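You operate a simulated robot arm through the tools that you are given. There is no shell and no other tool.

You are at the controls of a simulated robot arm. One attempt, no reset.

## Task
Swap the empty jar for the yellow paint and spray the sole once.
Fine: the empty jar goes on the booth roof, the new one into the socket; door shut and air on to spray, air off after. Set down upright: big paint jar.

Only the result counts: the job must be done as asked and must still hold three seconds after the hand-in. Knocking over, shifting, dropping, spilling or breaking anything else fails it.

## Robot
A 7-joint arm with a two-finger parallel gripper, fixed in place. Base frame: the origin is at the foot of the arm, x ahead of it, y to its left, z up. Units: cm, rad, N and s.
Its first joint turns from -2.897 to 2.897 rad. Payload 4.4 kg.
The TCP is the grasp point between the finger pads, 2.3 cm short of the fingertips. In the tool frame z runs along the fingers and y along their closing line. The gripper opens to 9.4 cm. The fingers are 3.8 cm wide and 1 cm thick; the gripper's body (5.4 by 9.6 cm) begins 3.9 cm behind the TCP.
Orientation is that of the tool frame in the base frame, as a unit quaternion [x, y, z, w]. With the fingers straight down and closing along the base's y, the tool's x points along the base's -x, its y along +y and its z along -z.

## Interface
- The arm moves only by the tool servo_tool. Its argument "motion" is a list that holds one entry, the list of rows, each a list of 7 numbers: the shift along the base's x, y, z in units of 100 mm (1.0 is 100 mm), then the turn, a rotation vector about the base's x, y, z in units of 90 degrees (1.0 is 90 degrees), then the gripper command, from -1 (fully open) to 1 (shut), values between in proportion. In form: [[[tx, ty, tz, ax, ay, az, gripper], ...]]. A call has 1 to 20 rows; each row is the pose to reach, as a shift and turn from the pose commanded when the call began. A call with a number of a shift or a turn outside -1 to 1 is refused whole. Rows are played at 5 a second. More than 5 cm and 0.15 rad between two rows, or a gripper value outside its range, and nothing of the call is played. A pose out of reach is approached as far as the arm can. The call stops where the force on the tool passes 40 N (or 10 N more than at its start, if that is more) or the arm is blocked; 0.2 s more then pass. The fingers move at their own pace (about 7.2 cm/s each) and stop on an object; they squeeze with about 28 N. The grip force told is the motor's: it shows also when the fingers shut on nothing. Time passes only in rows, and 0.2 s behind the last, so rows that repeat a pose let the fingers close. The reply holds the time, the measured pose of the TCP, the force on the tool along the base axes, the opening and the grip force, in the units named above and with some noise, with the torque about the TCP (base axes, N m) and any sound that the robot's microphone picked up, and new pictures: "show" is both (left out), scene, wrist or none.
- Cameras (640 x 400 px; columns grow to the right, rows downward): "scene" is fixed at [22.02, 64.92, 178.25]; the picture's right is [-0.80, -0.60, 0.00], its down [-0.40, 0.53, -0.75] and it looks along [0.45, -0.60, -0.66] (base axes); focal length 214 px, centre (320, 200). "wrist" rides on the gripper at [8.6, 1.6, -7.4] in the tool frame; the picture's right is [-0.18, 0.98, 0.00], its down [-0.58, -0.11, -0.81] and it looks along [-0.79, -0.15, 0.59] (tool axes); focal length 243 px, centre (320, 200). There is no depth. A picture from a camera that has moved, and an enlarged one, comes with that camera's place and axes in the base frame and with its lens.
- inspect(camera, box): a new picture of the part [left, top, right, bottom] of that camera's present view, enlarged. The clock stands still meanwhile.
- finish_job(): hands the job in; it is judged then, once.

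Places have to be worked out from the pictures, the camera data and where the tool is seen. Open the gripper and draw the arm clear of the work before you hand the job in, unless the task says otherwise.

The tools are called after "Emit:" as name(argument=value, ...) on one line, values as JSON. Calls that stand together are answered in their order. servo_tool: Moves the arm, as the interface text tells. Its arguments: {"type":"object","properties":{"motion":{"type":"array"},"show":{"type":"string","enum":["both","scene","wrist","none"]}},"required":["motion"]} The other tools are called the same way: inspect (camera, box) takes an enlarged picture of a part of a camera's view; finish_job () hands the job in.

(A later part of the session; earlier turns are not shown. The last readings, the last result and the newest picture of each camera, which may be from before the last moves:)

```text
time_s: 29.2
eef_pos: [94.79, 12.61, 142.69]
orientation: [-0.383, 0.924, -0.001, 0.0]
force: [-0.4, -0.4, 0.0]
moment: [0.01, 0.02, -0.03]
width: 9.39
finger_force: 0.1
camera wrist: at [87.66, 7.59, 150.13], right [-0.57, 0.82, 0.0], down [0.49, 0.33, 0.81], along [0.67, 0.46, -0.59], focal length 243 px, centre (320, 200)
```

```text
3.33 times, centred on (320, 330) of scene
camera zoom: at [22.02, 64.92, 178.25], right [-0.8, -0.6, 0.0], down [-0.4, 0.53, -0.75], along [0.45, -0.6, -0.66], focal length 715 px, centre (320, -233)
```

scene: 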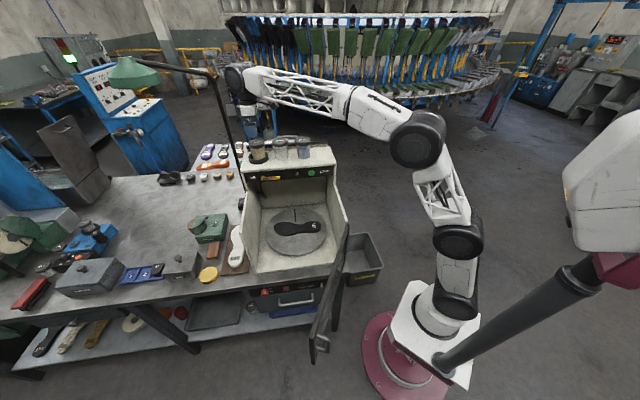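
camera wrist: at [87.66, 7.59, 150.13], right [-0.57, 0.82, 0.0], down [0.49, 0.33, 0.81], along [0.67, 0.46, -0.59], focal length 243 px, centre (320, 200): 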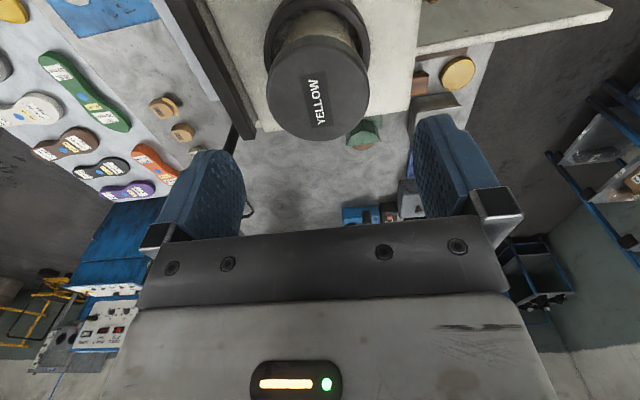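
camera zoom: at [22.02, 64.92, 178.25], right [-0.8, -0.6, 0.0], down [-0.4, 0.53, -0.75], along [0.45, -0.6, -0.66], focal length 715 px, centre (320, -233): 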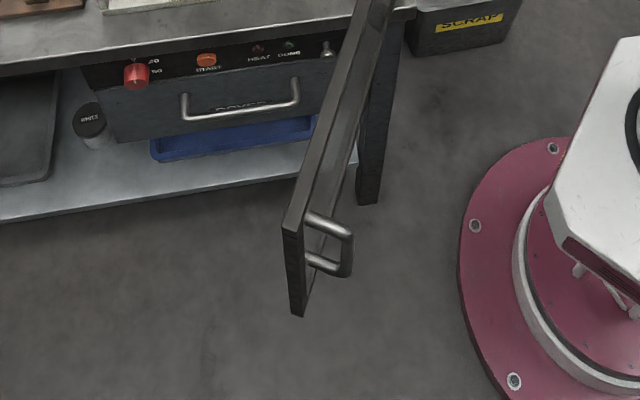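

Yellow now sits upright in the socket, and red stands on the roof. Next I'll back up and out to the front of the booth, turning the tool -90° so the wrist camera looks at the AIR lever and SPRAY button.

Emit:
servo_tool(motion=[[[0, 0, 0.3, 0, 0, 0, -1], [0, 0, 0.5, 0, 0, -0.09, -1], [-0.1, 0.1, 0.5, 0, 0, -0.18, -1], [-0.2, 0.2, 0.5, 0, 0, -0.27, -1], [-0.3, 0.3, 0.5, 0, 0, -0.36, -1], [-0.4, 0.4, 0.5, 0, 0, -0.45, -1], [-0.5, 0.5, 0.5, 0, 0, -0.54, -1], [-0.6, 0.6, 0.5, 0, 0, -0.63, -1], [-0.7, 0.7, 0.5, 0, 0, -0.72, -1], [-0.8, 0.8, 0.4, 0, 0, -0.81, -1], [-0.9, 0.9, 0.2, 0, 0, -0.9, -1], [-0.95, 0.95, 0, 0, 0, -0.96, -1], [-1.0, 1.0, -0.2, 0, 0, -1.0, -1], [-1.0, 1.0, -0.4, 0, 0, -1.0, -1], [-1.0, 1.0, -0.4, 0, 0, -1.0, -1]]])

Emit:
inspect(camera="wrist", box=[160, 0, 480, 200])

```text
time_s: 32.4
eef_pos: [84.63, 22.38, 138.39]
orientation: [0.382, 0.924, 0.0, 0.0]
force: [0.3, 0.0, 0.6]
moment: [0.02, -0.01, -0.01]
width: 9.38
finger_force: 0.0
camera wrist: at [79.77, 29.61, 145.87], right [0.83, 0.56, 0.0], down [0.33, -0.49, 0.81], along [0.46, -0.67, -0.59], focal length 243 px, centre (320, 200)
```

scene: 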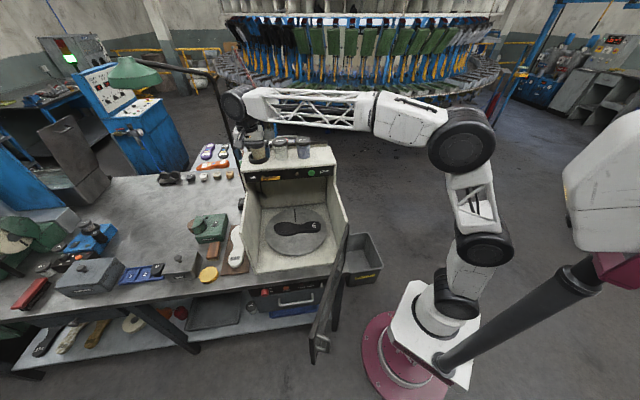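
wrist: 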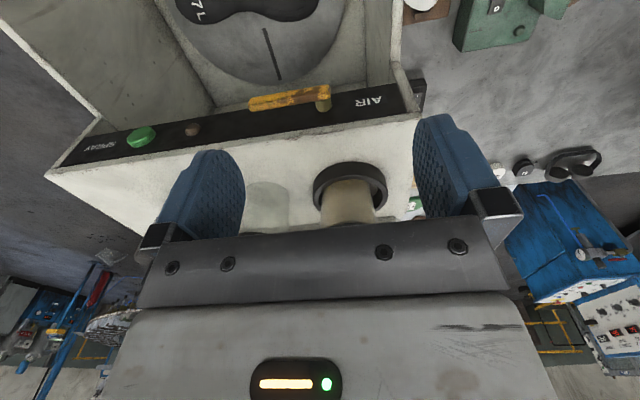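

```text
2.00 times, centred on (320, 100) of wrist
camera zoom: at [79.77, 29.61, 145.87], right [0.83, 0.56, 0.0], down [0.33, -0.49, 0.81], along [0.46, -0.67, -0.59], focal length 485 px, centre (320, 400)
```

zoom: 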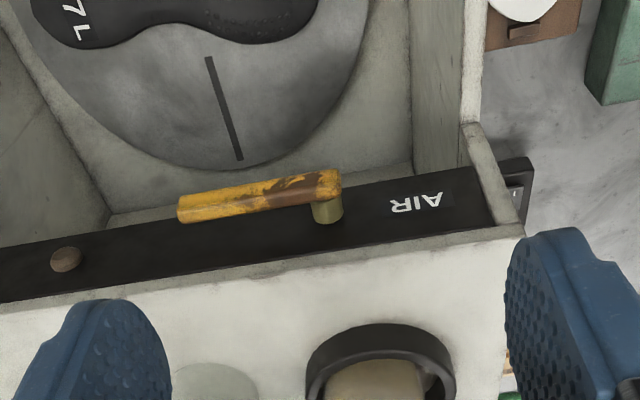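

The AIR lever's stem is about 9 cm right of the left corner, and its 8 cm bar points horizontally right. The SPRAY button is at about (72.9, 2.1). I'll look closely for any on/off marking.

Emit:
inspect(camera="scene", box=[240, 160, 300, 197])

Emit:
inspect(camera="scene", box=[285, 155, 345, 192])

Emit:
inspect(camera="wrist", box=[240, 70, 430, 150])

Emit:
inspect(camera="scene", box=[235, 270, 355, 345])

```text
10.67 times, centred on (270, 178) of scene
camera zoom: at [22.02, 64.92, 178.25], right [-0.8, -0.6, 0.0], down [-0.4, 0.53, -0.75], along [0.45, -0.6, -0.66], focal length 2288 px, centre (853, 429)
```

zoom: 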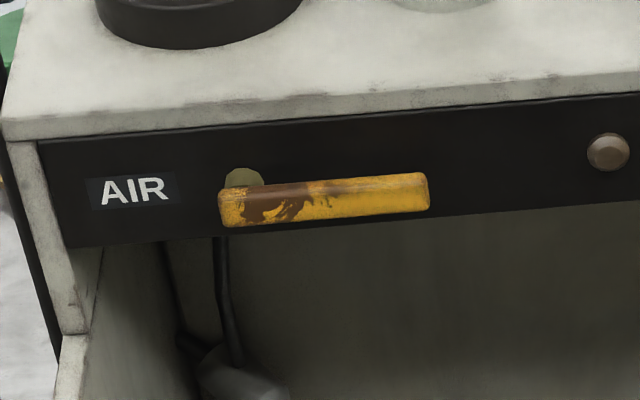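

```text
10.67 times, centred on (315, 174) of scene
camera zoom: at [22.02, 64.92, 178.25], right [-0.8, -0.6, 0.0], down [-0.4, 0.53, -0.75], along [0.45, -0.6, -0.66], focal length 2288 px, centre (373, 483)
```

zoom: 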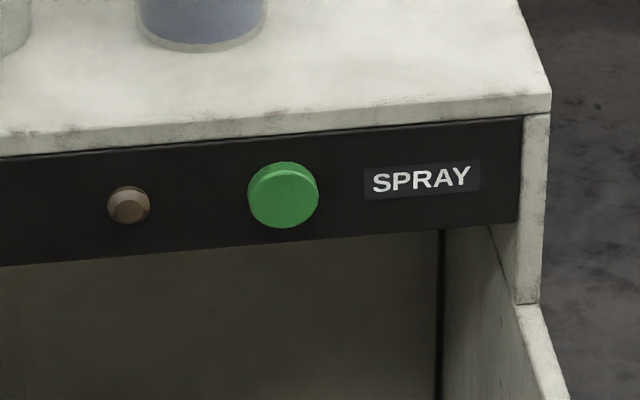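

```text
3.37 times, centred on (335, 110) of wrist
camera zoom: at [79.77, 29.61, 145.87], right [0.83, 0.56, 0.0], down [0.33, -0.49, 0.81], along [0.46, -0.67, -0.59], focal length 817 px, centre (270, 503)
```

zoom: 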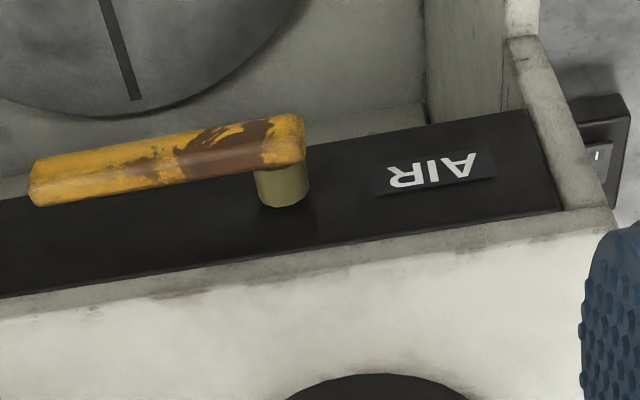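

```text
5.33 times, centred on (295, 308) of scene
camera zoom: at [22.02, 64.92, 178.25], right [-0.8, -0.6, 0.0], down [-0.4, 0.53, -0.75], along [0.45, -0.6, -0.66], focal length 1144 px, centre (453, -373)
```

zoom: 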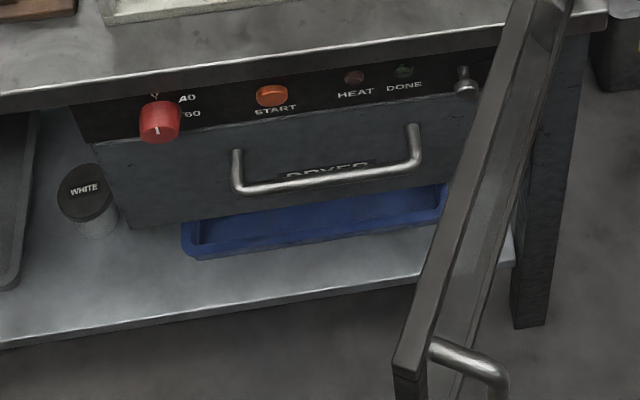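

No markings; the brown stud beside the button may be an indicator lamp. I'll shut the door first: it's hinged near (49, 11), open about 64°, with its top at z≈114. I'll fly to its outer side with the fingers shut.

Emit:
servo_tool(motion=[[[-0.2, 0.12, 0.1, 0, 0, 0, 1], [-0.5, 0.3, 0.1, 0, 0, 0, 1], [-0.8, 0.48, 0.1, 0, 0, 0, 1], [-1.0, 0.6, 0.1, 0, 0, 0, 1]]], show="none")

Emit:
servo_tool(motion=[[[-0.2, 0.12, 0, 0, 0, 0, 1], [-0.5, 0.3, 0, 0, 0, 0, 1], [-0.8, 0.48, 0, 0, 0, 0, 1], [-1.0, 0.6, 0, 0, 0, 0, 1]]], show="both")

```text
time_s: 33.4
eef_pos: [74.69, 28.45, 139.29]
orientation: [0.382, 0.924, 0.0, -0.001]
force: [-0.2, -0.4, 0.1]
moment: [-0.06, -0.02, 0.01]
width: 0.0
finger_force: 27.6
```

```text
time_s: 34.4
eef_pos: [64.7, 34.42, 139.39]
orientation: [0.383, 0.924, 0.0, 0.0]
force: [-0.3, 0.7, 0.6]
moment: [0.01, 0.0, 0.01]
width: 0.0
finger_force: 28.1
camera wrist: at [59.91, 41.65, 146.79], right [0.83, 0.56, 0.0], down [0.33, -0.49, 0.81], along [0.46, -0.67, -0.59], focal length 243 px, centre (320, 200)
```

scene: 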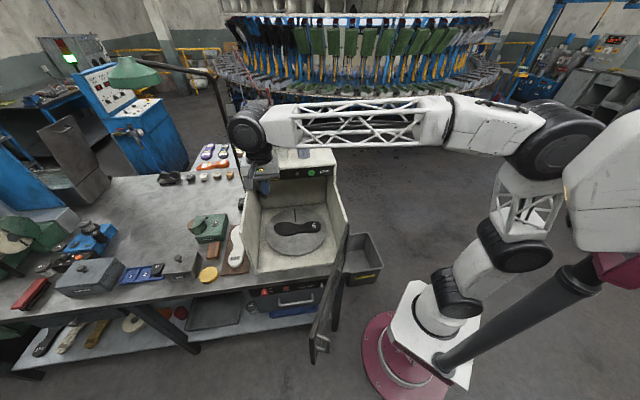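
wrist: 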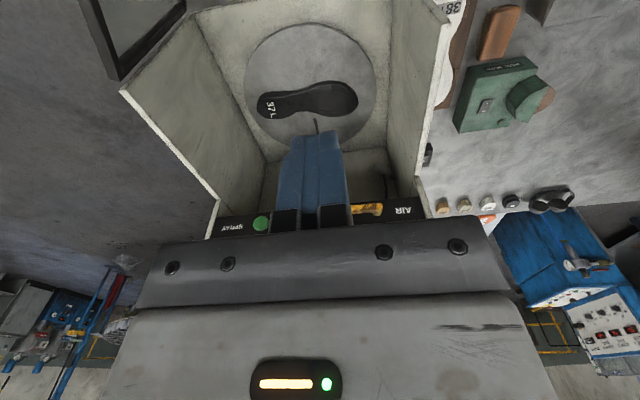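

The elbow is folding back near a white and maroon column at the right of the scene. I'll look at that before going further.

Emit:
inspect(camera="scene", box=[400, 80, 640, 400])

Emit:
inspect(camera="wrist", box=[60, 0, 460, 240])

```text
1.25 times, centred on (520, 240) of scene
camera zoom: at [22.02, 64.92, 178.25], right [-0.8, -0.6, 0.0], down [-0.4, 0.53, -0.75], along [0.45, -0.6, -0.66], focal length 268 px, centre (70, 150)
```

zoom: 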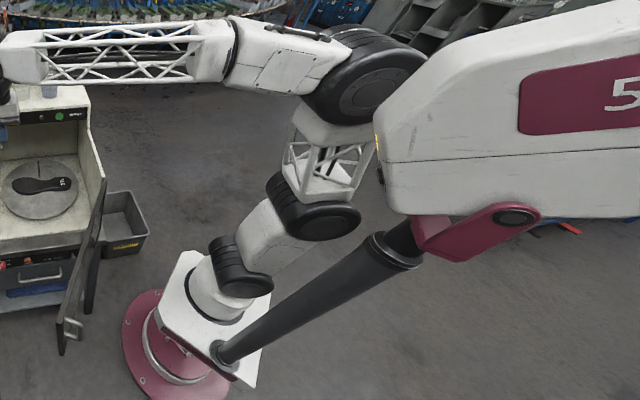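

```text
1.60 times, centred on (260, 120) of wrist
camera zoom: at [59.91, 41.65, 146.79], right [0.83, 0.56, 0.0], down [0.33, -0.49, 0.81], along [0.46, -0.67, -0.59], focal length 388 px, centre (416, 328)
```

zoom: 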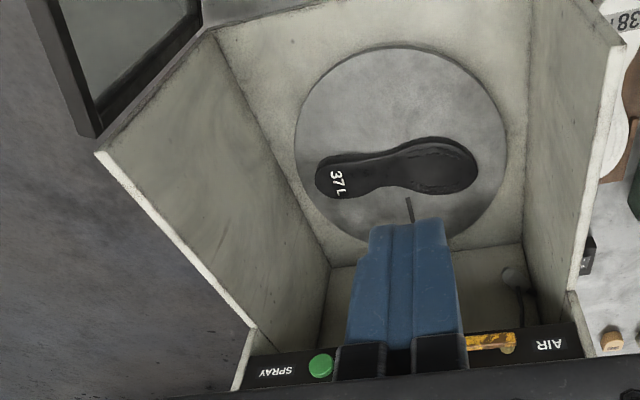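

The box is a housing on the robot's own base, behind it, so I'd rather stay at larger radius and push the door near its free end (about (35, 51)). I'll move there in stages, watching the elbow.

Emit:
servo_tool(motion=[[[-0.2, 0.15, 0, 0, 0, 0, 1], [-0.5, 0.4, 0, 0, 0, 0, 1], [-0.8, 0.65, 0, 0, 0, 0, 1], [-1.0, 0.8, 0, 0, 0, 0, 1], [-1.0, 0.8, 0, 0, 0, 0, 1]]], show="scene")

Emit:
servo_tool(motion=[[[-0.2, 0.15, 0, 0, 0, 0, 1], [-0.5, 0.4, 0, 0, 0, 0, 1], [-0.8, 0.65, 0, 0, 0, 0, 1], [-1.0, 0.9, 0, 0, 0, 0, 1], [-1.0, 0.9, 0, 0, 0, 0, 1]]])

```text
time_s: 35.6
eef_pos: [54.94, 42.29, 139.12]
orientation: [0.383, 0.924, -0.001, 0.0]
force: [0.0, 0.1, 0.0]
moment: [-0.03, 0.02, -0.01]
width: 0.0
finger_force: 28.4
```

scene: 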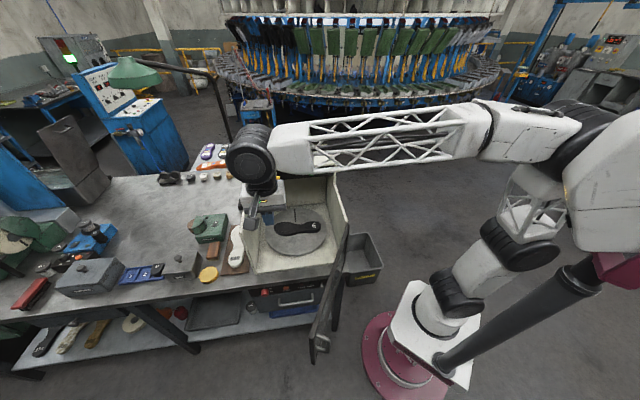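

```text
time_s: 36.8
eef_pos: [44.97, 51.26, 139.37]
orientation: [0.383, 0.924, -0.001, 0.001]
force: [0.6, 0.6, 0.5]
moment: [-0.03, 0.03, -0.01]
width: 0.0
finger_force: 27.7
camera wrist: at [40.05, 58.52, 146.9], right [0.83, 0.56, 0.0], down [0.33, -0.49, 0.81], along [0.46, -0.67, -0.59], focal length 243 px, centre (320, 200)
```

scene: 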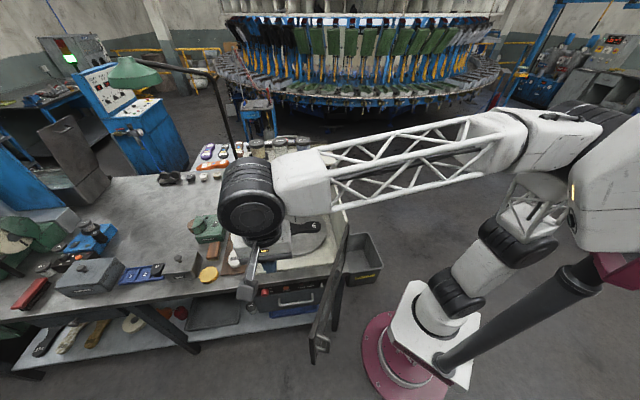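
wrist: 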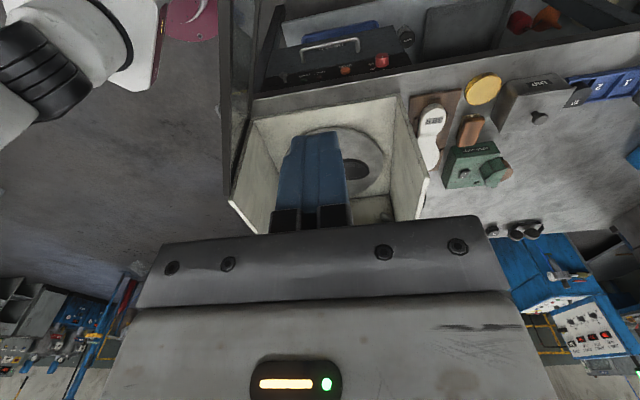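

The elbow still moves freely. In the wrist view the door's top edge runs up the left of the booth. I'll move across (above) it to its outer side.

Emit:
servo_tool(motion=[[[-0.2, 0, 0, 0, 0, 0, 1], [-0.5, 0.05, 0, 0, 0, 0, 1], [-0.8, 0.1, 0, 0, 0, 0, 1], [-1.0, 0.1, 0, 0, 0, 0, 1], [-1.0, 0.1, 0, 0, 0, 0, 1]]])

```text
time_s: 38.0
eef_pos: [34.78, 52.17, 139.41]
orientation: [0.382, 0.924, 0.0, 0.0]
force: [0.1, -0.3, 0.5]
moment: [0.0, 0.0, 0.01]
width: 0.01
finger_force: 28.0
camera wrist: at [29.97, 59.36, 146.91], right [0.82, 0.57, 0.0], down [0.33, -0.49, 0.81], along [0.46, -0.67, -0.59], focal length 243 px, centre (320, 200)
```

scene: 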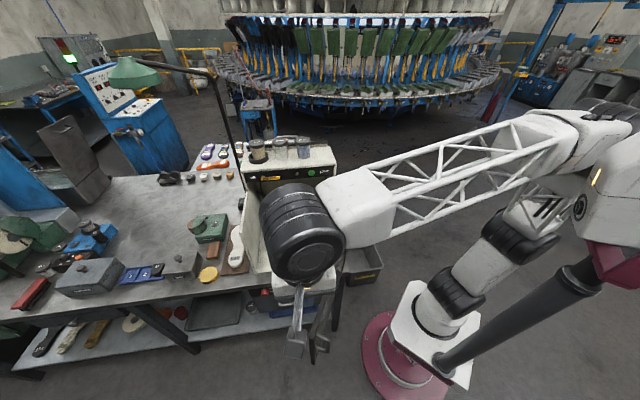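
wrist: 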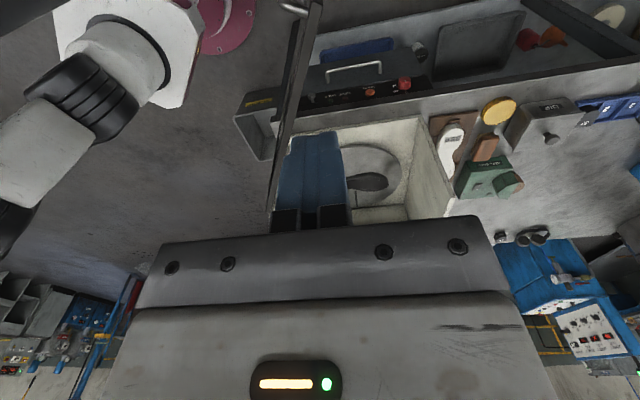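

The door tip is at about (34.6, 51.9), right below the tool. I'll shift about 7 cm to its outer side.

Emit:
servo_tool(motion=[[[-0.25, -0.2, 0, 0, 0, 0, 1], [-0.57, -0.5, 0, 0, 0, 0, 1], [-0.57, -0.5, -0.3, 0, 0, 0, 1], [-0.57, -0.5, -0.7, 0, 0, 0, 1], [-0.57, -0.5, -1.0, 0, 0, 0, 1], [-0.57, -0.5, -1.0, 0, 0, 0, 1]]])

Emit:
inspect(camera="wrist", box=[200, 0, 440, 240])

```text
time_s: 39.4
eef_pos: [29.09, 47.54, 128.95]
orientation: [0.383, 0.924, 0.0, 0.0]
force: [1.0, 0.4, 0.2]
moment: [0.01, 0.02, 0.0]
width: 0.01
finger_force: 27.1
camera wrist: at [24.21, 54.81, 136.49], right [0.83, 0.57, 0.0], down [0.33, -0.49, 0.81], along [0.46, -0.67, -0.59], focal length 243 px, centre (320, 200)
```

scene: 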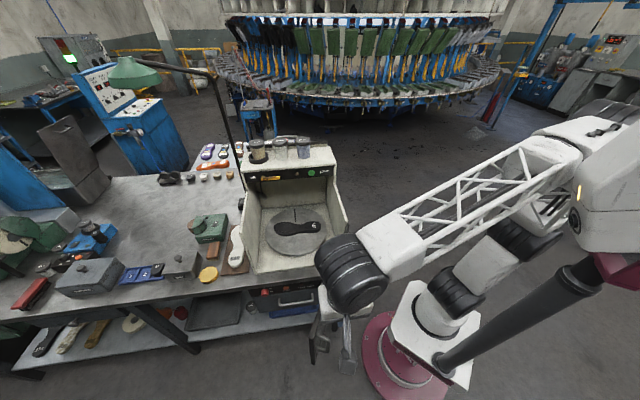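
wrist: 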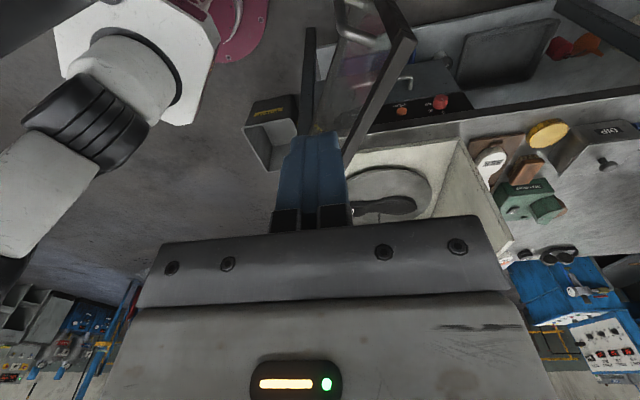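

```text
1.67 times, centred on (320, 120) of wrist
camera zoom: at [24.21, 54.81, 136.49], right [0.83, 0.57, 0.0], down [0.33, -0.49, 0.81], along [0.46, -0.67, -0.59], focal length 404 px, centre (320, 333)
```

zoom: 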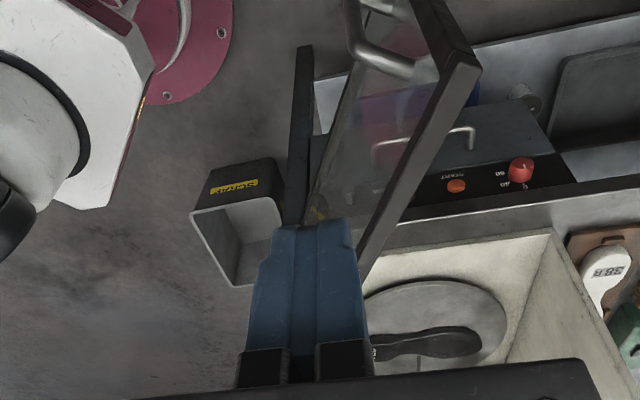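

The handle is near the tip, with its top at z≈108, so I'll push nearer the middle, about 32 cm from the hinge. I'll shift there on the outer side and descend until the fingertips overlap the top frame.

Emit:
servo_tool(motion=[[[0.1, -0.4, 0, 0, 0, 0, 1], [0.21, -0.84, 0, 0, 0, 0, 1], [0.21, -0.84, -0.3, 0, 0, 0, 1], [0.21, -0.84, -0.7, 0, 0, 0, 1], [0.21, -0.84, -1.0, 0, 0, 0, 1], [0.21, -0.84, -1.0, 0, 0, 0, 1]]])

Emit:
inspect(camera="wrist", box=[200, 0, 520, 240])

Emit:
inspect(camera="scene", box=[280, 200, 480, 400])

```text
time_s: 40.8
eef_pos: [31.27, 38.97, 119.4]
orientation: [0.383, 0.924, 0.0, 0.0]
force: [1.0, 0.0, -0.1]
moment: [0.01, -0.02, -0.02]
width: 0.0
finger_force: 28.2
camera wrist: at [26.36, 46.19, 126.8], right [0.82, 0.57, 0.0], down [0.33, -0.49, 0.81], along [0.46, -0.67, -0.59], focal length 243 px, centre (320, 200)
```

scene: 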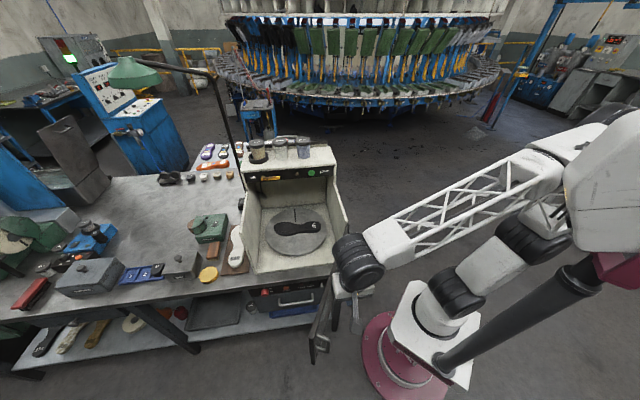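
wrist: 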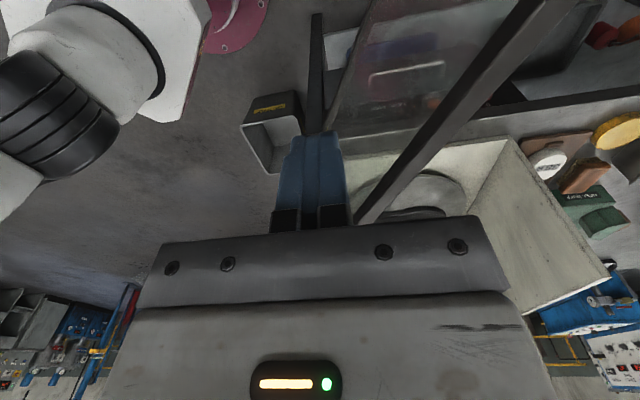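

```text
1.67 times, centred on (360, 120) of wrist
camera zoom: at [26.36, 46.19, 126.8], right [0.82, 0.57, 0.0], down [0.33, -0.49, 0.81], along [0.46, -0.67, -0.59], focal length 404 px, centre (253, 333)
```

zoom: 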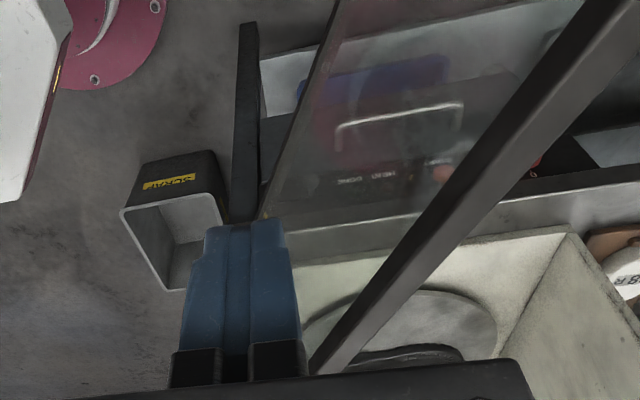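

```text
2.00 times, centred on (380, 300) of scene
camera zoom: at [22.02, 64.92, 178.25], right [-0.8, -0.6, 0.0], down [-0.4, 0.53, -0.75], along [0.45, -0.6, -0.66], focal length 429 px, centre (200, 0)
```

zoom: 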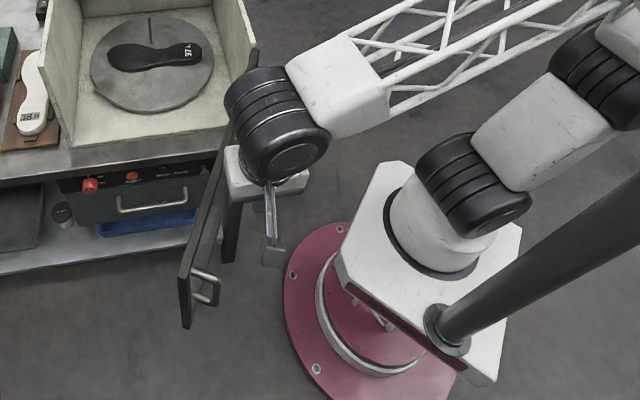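

The fingers are on the door's outer side with about 6 cm of clearance. I'll lower to TCP z≈112, so the tips are at 109.7 and the body stays above the door top, then creep in towards the frame.

Emit:
servo_tool(motion=[[[0, 0, -0.3, 0, 0, 0, 1], [0, 0, -0.6, 0, 0, 0, 1], [0, 0, -0.74, 0, 0, 0, 1], [0.12, 0.04, -0.74, 0, 0, 0, 1], [0.24, 0.08, -0.74, 0, 0, 0, 1], [0.24, 0.08, -0.74, 0, 0, 0, 1]]])

Emit:
inspect(camera="wrist", box=[200, 0, 520, 240])

```text
time_s: 42.2
eef_pos: [33.68, 39.59, 112.09]
orientation: [0.382, 0.924, 0.0, 0.0]
force: [0.0, -0.1, 0.5]
moment: [-0.02, -0.01, 0.01]
width: 0.0
finger_force: 28.1
camera wrist: at [28.77, 46.94, 119.51], right [0.82, 0.57, 0.0], down [0.33, -0.49, 0.81], along [0.46, -0.67, -0.59], focal length 243 px, centre (320, 200)
```

scene: 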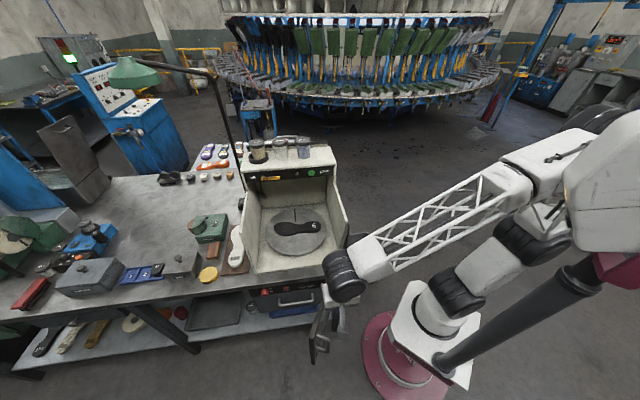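
wrist: 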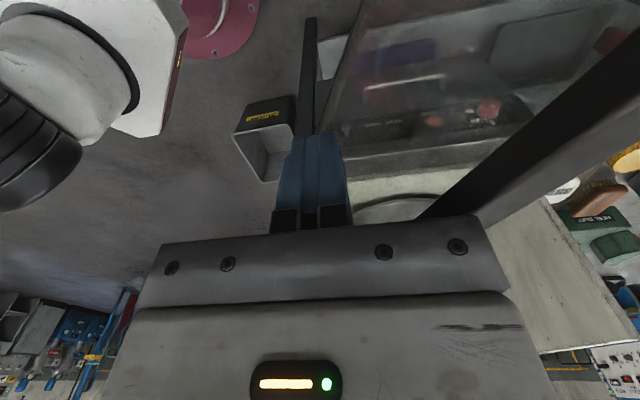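

```text
1.67 times, centred on (360, 120) of wrist
camera zoom: at [28.77, 46.94, 119.51], right [0.82, 0.57, 0.0], down [0.33, -0.49, 0.81], along [0.46, -0.67, -0.59], focal length 404 px, centre (253, 333)
```

zoom: 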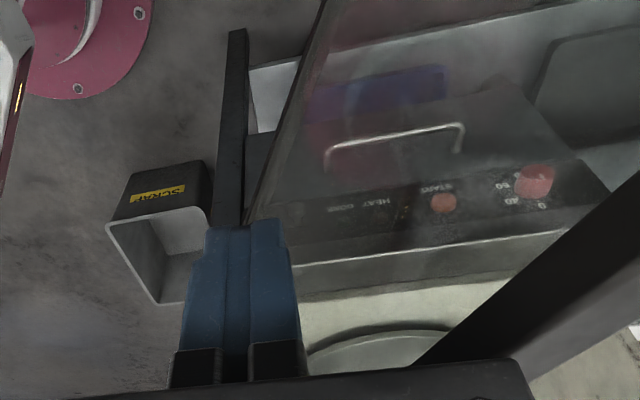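

Positioned on the outer side about 2 cm short of contact. I'll start sweeping the door along its closing arc.

Emit:
servo_tool(motion=[[[0.1, 0.05, 0, 0, 0, 0, 1], [0.2, 0.09, 0, 0, 0, 0, 1], [0.32, 0.14, 0, 0, 0, 0, 1], [0.43, 0.18, 0, 0, 0, 0, 1], [0.54, 0.21, 0, 0, 0, 0, 1], [0.64, 0.24, 0, 0, 0, 0, 1], [0.77, 0.27, 0, 0, 0, 0, 1], [0.9, 0.3, 0, 0, 0, 0, 1]]])

Emit:
inspect(camera="scene", box=[240, 160, 440, 380])

```text
time_s: 44.0
eef_pos: [42.5, 42.6, 112.07]
orientation: [0.383, 0.924, 0.0, -0.001]
force: [-0.5, -0.8, -0.3]
moment: [-0.04, 0.02, 0.01]
width: 0.0
finger_force: 28.4
camera wrist: at [37.7, 49.87, 119.58], right [0.82, 0.57, 0.0], down [0.33, -0.49, 0.81], along [0.46, -0.67, -0.59], focal length 243 px, centre (320, 200)
```

scene: 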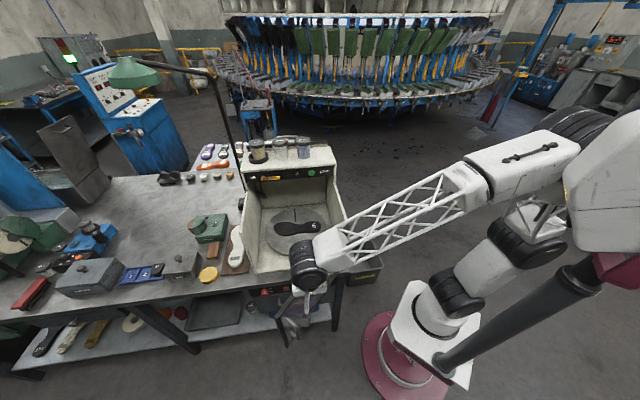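
wrist: 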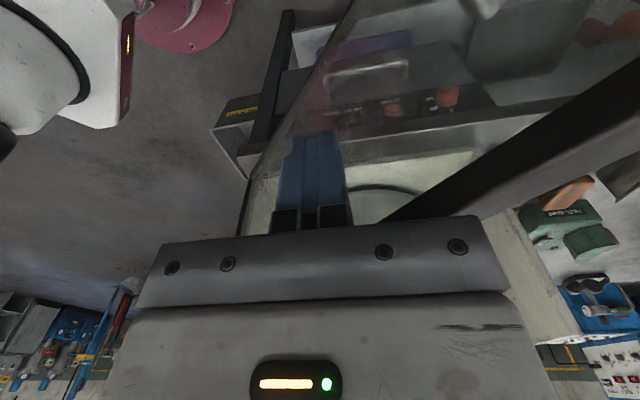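

```text
1.82 times, centred on (340, 270) of scene
camera zoom: at [22.02, 64.92, 178.25], right [-0.8, -0.6, 0.0], down [-0.4, 0.53, -0.75], along [0.45, -0.6, -0.66], focal length 390 px, centre (284, 73)
```

zoom: 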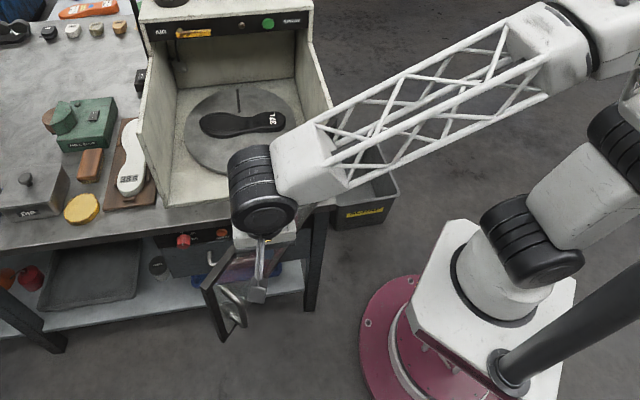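

The door is following with negligible force. I'll continue along the arc.

Emit:
servo_tool(motion=[[[0.13, 0.03, 0, 0, 0, 0, 1], [0.27, 0.04, 0, 0, 0, 0, 1], [0.41, 0.05, 0, 0, 0, 0, 1], [0.55, 0.05, 0, 0, 0, 0, 1], [0.69, 0.05, 0, 0, 0, 0, 1], [0.83, 0.04, 0, 0, 0, 0, 1], [0.94, 0.03, 0, 0, 0, 0, 1]]], show="scene")

Emit:
servo_tool(motion=[[[0.11, -0.01, 0, 0, 0, 0, 1], [0.22, -0.03, 0, 0, 0, 0, 1], [0.33, -0.06, 0, 0, 0, 0, 1], [0.44, -0.08, 0, 0, 0, 0, 1], [0.55, -0.12, 0, 0, 0, 0, 1], [0.65, -0.15, 0, 0, 0, 0, 1], [0.76, -0.19, 0, 0, 0, 0, 1], [0.86, -0.23, 0, 0, 0, 0, 1]]])

Emit:
inspect(camera="scene", box=[220, 160, 420, 360])

```text
time_s: 45.6
eef_pos: [52.04, 42.87, 112.1]
orientation: [0.383, 0.924, 0.001, 0.0]
force: [-0.1, 0.2, 0.3]
moment: [-0.01, 0.03, 0.01]
width: 0.0
finger_force: 27.8
```

scene: 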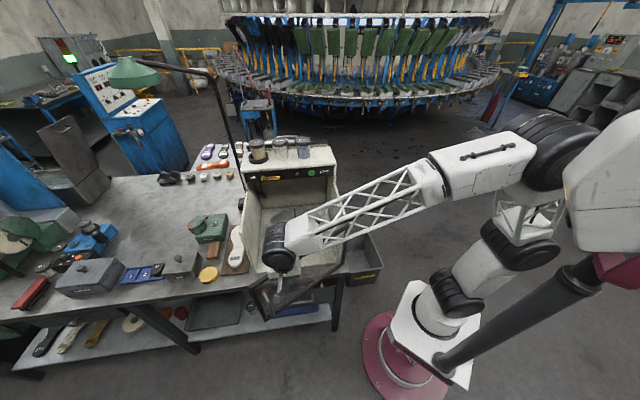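

```text
time_s: 47.4
eef_pos: [60.6, 40.6, 112.18]
orientation: [0.383, 0.924, 0.0, 0.0]
force: [0.9, 0.1, 0.2]
moment: [0.02, 0.02, 0.02]
width: 0.0
finger_force: 27.9
camera wrist: at [55.77, 47.84, 119.57], right [0.82, 0.57, 0.0], down [0.33, -0.49, 0.81], along [0.46, -0.67, -0.59], focal length 243 px, centre (320, 200)
```

scene: 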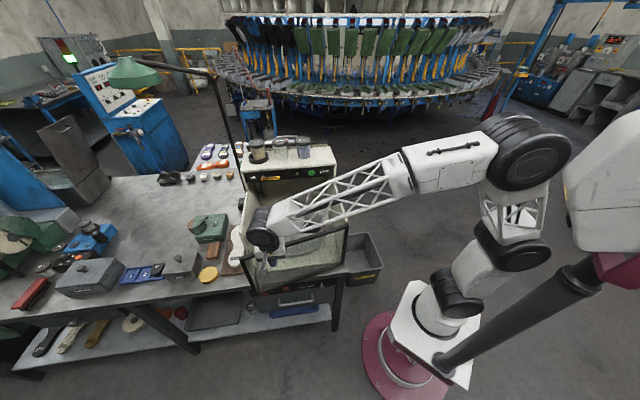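
wrist: 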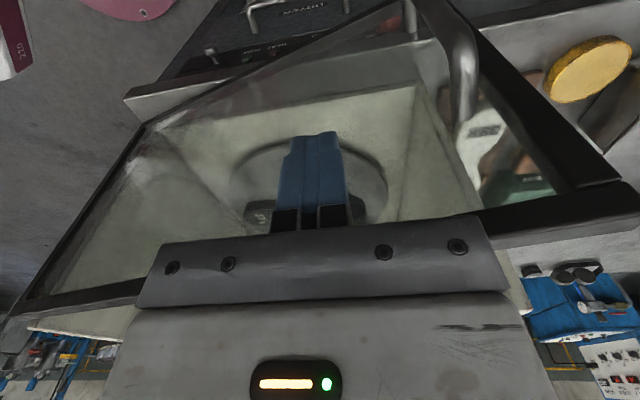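

```text
2.00 times, centred on (320, 260) of scene
camera zoom: at [22.02, 64.92, 178.25], right [-0.8, -0.6, 0.0], down [-0.4, 0.53, -0.75], along [0.45, -0.6, -0.66], focal length 429 px, centre (320, 80)
```

zoom: 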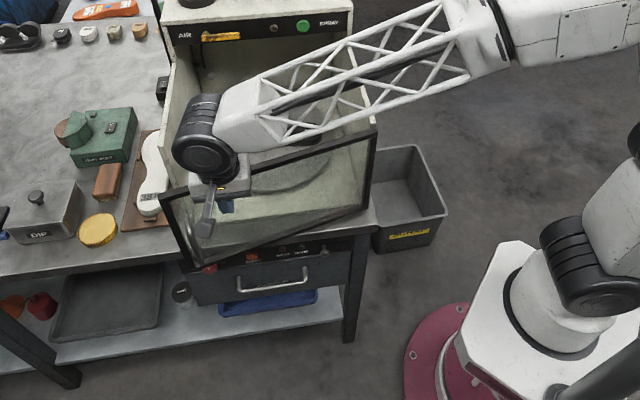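

The door is about 17° from shut. I'll continue slowly to the closed position, watching the force.

Emit:
servo_tool(motion=[[[0.13, -0.06, 0, 0, 0, 0, 1], [0.26, -0.12, 0, 0, 0, 0, 1], [0.38, -0.19, 0, 0, 0, 0, 1], [0.51, -0.27, 0, 0, 0, 0, 1], [0.6, -0.33, 0, 0, 0, 0, 1], [0.7, -0.4, 0, 0, 0, 0, 1], [0.75, -0.44, 0, 0, 0, 0, 1], [0.79, -0.475, 0, 0, 0, 0, 1]]])

Emit:
inspect(camera="scene", box=[220, 160, 420, 360])

```text
time_s: 48.8
eef_pos: [67.23, 37.11, 112.15]
orientation: [0.382, 0.924, -0.001, -0.002]
force: [-22.1, 11.1, 4.4]
moment: [-0.39, -0.69, -0.27]
width: 0.0
finger_force: 28.0
stopped in row 7: the force on the tool passed its limit at 70 N (the readings are from after the stop); the commanded pose is now the measured one
camera wrist: at [62.46, 44.24, 119.65], right [0.82, 0.57, 0.0], down [0.34, -0.49, 0.81], along [0.45, -0.66, -0.59], focal length 243 px, centre (320, 200)
```

scene: 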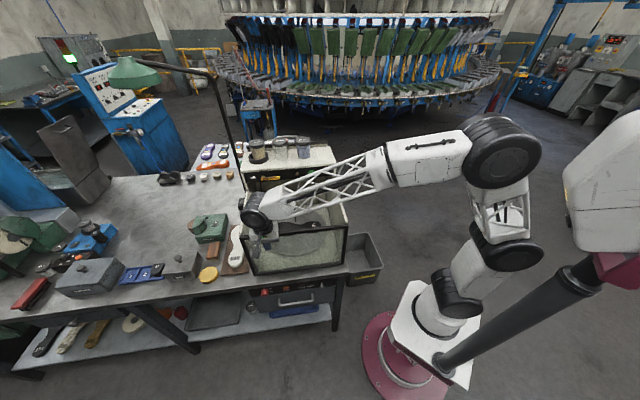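
wrist: 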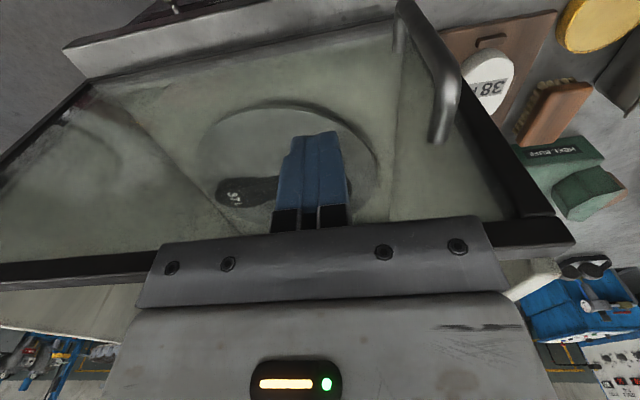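

```text
2.00 times, centred on (320, 260) of scene
camera zoom: at [22.02, 64.92, 178.25], right [-0.8, -0.6, 0.0], down [-0.4, 0.53, -0.75], along [0.45, -0.6, -0.66], focal length 429 px, centre (320, 80)
```

zoom: 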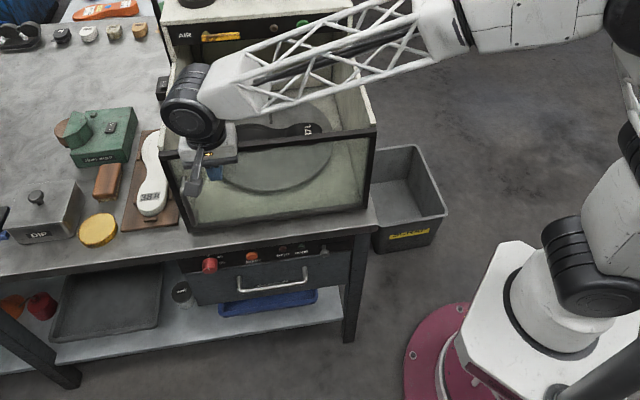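

Hard contact: the door seems to have met the booth front. I'll check for any gap at the free edge.

Emit:
inspect(camera="scene", box=[230, 215, 300, 285])

Emit:
inspect(camera="wrist", box=[380, 120, 620, 320])

Emit:
inspect(camera="scene", box=[290, 195, 370, 285])

```text
5.71 times, centred on (265, 250) of scene
camera zoom: at [22.02, 64.92, 178.25], right [-0.8, -0.6, 0.0], down [-0.4, 0.53, -0.75], along [0.45, -0.6, -0.66], focal length 1226 px, centre (634, -86)
```

zoom: 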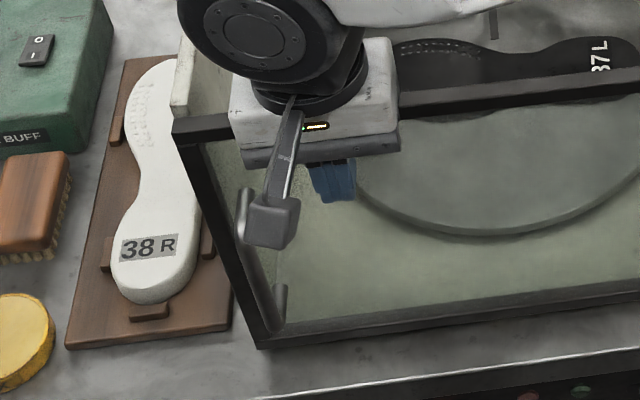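

```text
2.00 times, centred on (500, 220) of wrist
camera zoom: at [62.46, 44.24, 119.65], right [0.82, 0.57, 0.0], down [0.34, -0.49, 0.81], along [0.45, -0.66, -0.59], focal length 485 px, centre (-40, 160)
```

zoom: 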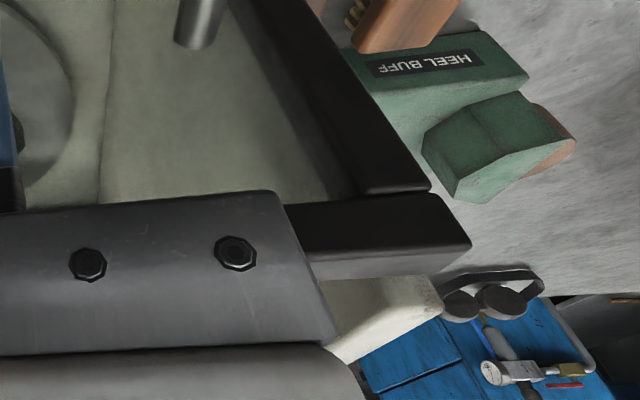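

```text
4.44 times, centred on (330, 240) of scene
camera zoom: at [22.02, 64.92, 178.25], right [-0.8, -0.6, 0.0], down [-0.4, 0.53, -0.75], along [0.45, -0.6, -0.66], focal length 953 px, centre (276, 22)
```

zoom: 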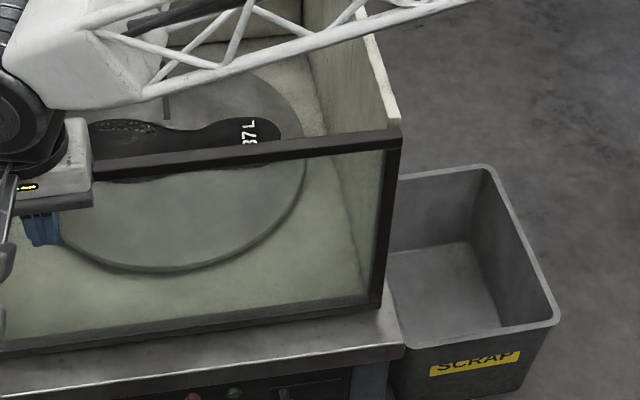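

The door's frame lies flush with the booth's front edges on both sides, so it's shut. I'll back off along the outward normal and rise, then check that it stays shut.

Emit:
servo_tool(motion=[[[-0.1, 0.1, 0, 0, 0, 0, 1], [-0.3, 0.3, 0, 0, 0, 0, 1], [-0.5, 0.5, 0, 0, 0, 0, 1], [-0.5, 0.5, 0.4, 0, 0, 0, 1], [-0.5, 0.5, 0.8, 0, 0, 0, 1], [-0.5, 0.5, 1.0, 0, 0, 0, 1], [-0.5, 0.5, 1.0, 0, 0, 0, 1]]])

Emit:
inspect(camera="scene", box=[220, 130, 380, 290])

Emit:
inspect(camera="wrist", box=[40, 0, 600, 240])

```text
time_s: 50.4
eef_pos: [62.14, 42.03, 122.63]
orientation: [0.382, 0.924, 0.0, -0.002]
force: [-0.1, 0.0, -0.5]
moment: [0.03, 0.02, -0.02]
width: 0.02
finger_force: 27.8
camera wrist: at [57.43, 49.24, 130.0], right [0.82, 0.57, 0.0], down [0.34, -0.49, 0.81], along [0.45, -0.66, -0.59], focal length 243 px, centre (320, 200)
```

scene: 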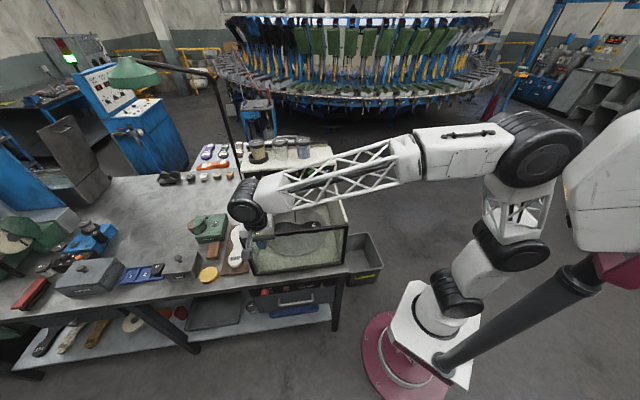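
wrist: 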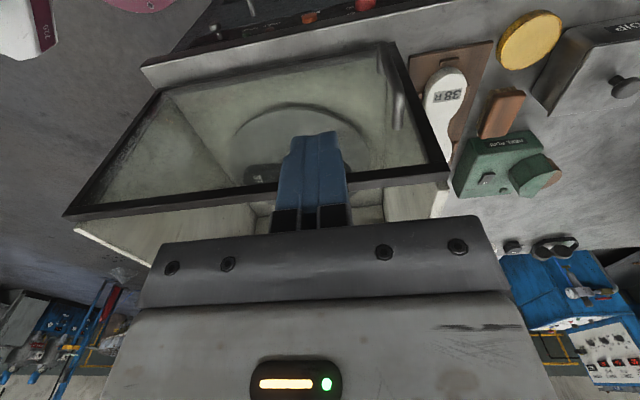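

```text
2.50 times, centred on (300, 210) of scene
camera zoom: at [22.02, 64.92, 178.25], right [-0.8, -0.6, 0.0], down [-0.4, 0.53, -0.75], along [0.45, -0.6, -0.66], focal length 536 px, centre (370, 175)
```

zoom: 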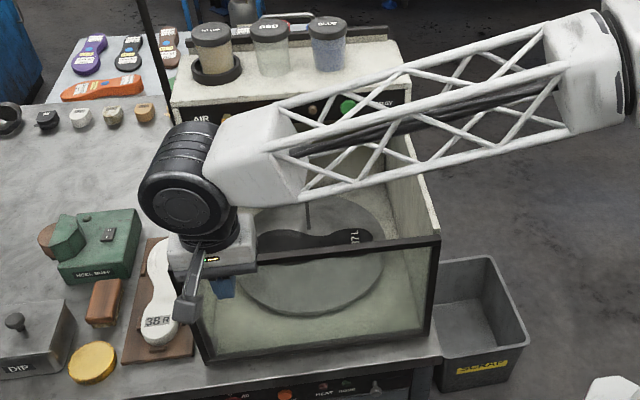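

```text
1.14 times, centred on (320, 120) of wrist
camera zoom: at [57.43, 49.24, 130.0], right [0.82, 0.57, 0.0], down [0.34, -0.49, 0.81], along [0.45, -0.66, -0.59], focal length 277 px, centre (320, 291)
```

zoom: 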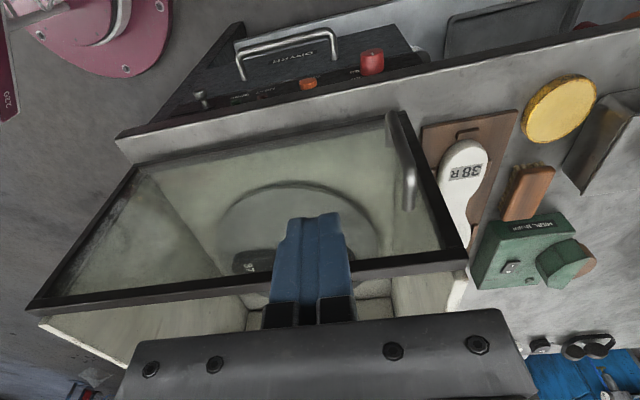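

The door stays shut. Now I'll go back to the AIR lever: rise, then move to above the tip of its bar, about (82.5, 15.5).

Emit:
servo_tool(motion=[[[0, 0, 0.4, 0, 0, 0, 1], [0, 0, 0.8, 0, 0, 0, 1], [0, 0, 1.0, 0, 0, 0, 1], [0.2, -0.26, 1.0, 0, 0, 0, 1], [0.45, -0.58, 1.0, 0, 0, 0, 1], [0.7, -0.9, 1.0, 0, 0, 0, 1], [0.78, -1.0, 1.0, 0, 0, 0, 1]]], show="none")

Emit:
servo_tool(motion=[[[0.2, -0.26, 0, 0, 0, 0, 1], [0.45, -0.58, 0, 0, 0, 0, 1], [0.7, -0.9, 0, 0, 0, 0, 1], [0.78, -1.0, 0, 0, 0, 0, 1], [0.78, -1.0, 0, 0, 0, 0, 1]]])

Emit:
inspect(camera="wrist", box=[120, 0, 520, 240])

```text
time_s: 52.0
eef_pos: [70.18, 31.98, 132.05]
orientation: [0.382, 0.924, -0.001, -0.002]
force: [0.4, 0.8, -0.2]
moment: [0.03, 0.0, -0.02]
width: 0.01
finger_force: 28.1
```

```text
time_s: 53.2
eef_pos: [77.96, 22.15, 132.08]
orientation: [0.382, 0.924, 0.0, -0.001]
force: [0.4, -0.1, 0.4]
moment: [-0.01, 0.0, 0.03]
width: 0.0
finger_force: 27.9
camera wrist: at [73.14, 29.37, 139.58], right [0.82, 0.57, 0.0], down [0.34, -0.49, 0.81], along [0.45, -0.66, -0.59], focal length 243 px, centre (320, 200)
```

scene: 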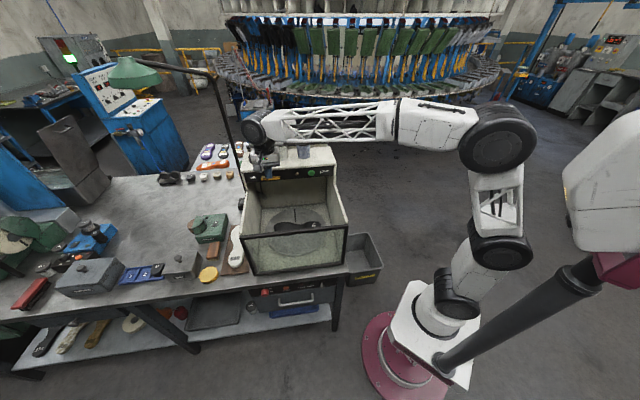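
wrist: 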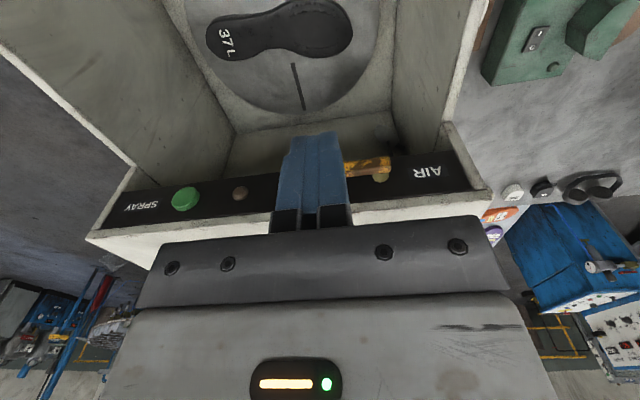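

```text
1.60 times, centred on (320, 120) of wrist
camera zoom: at [73.14, 29.37, 139.58], right [0.82, 0.57, 0.0], down [0.34, -0.49, 0.81], along [0.45, -0.66, -0.59], focal length 388 px, centre (320, 328)
```

zoom: 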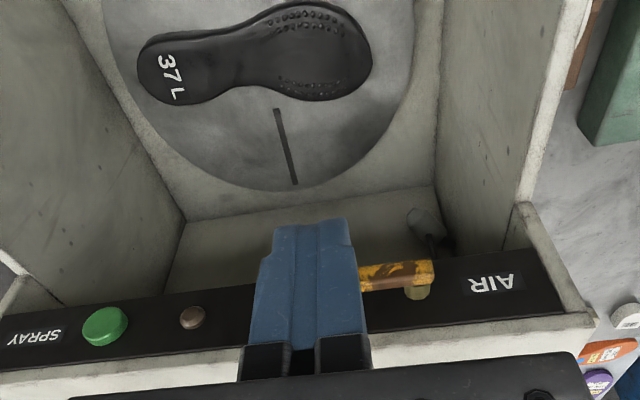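

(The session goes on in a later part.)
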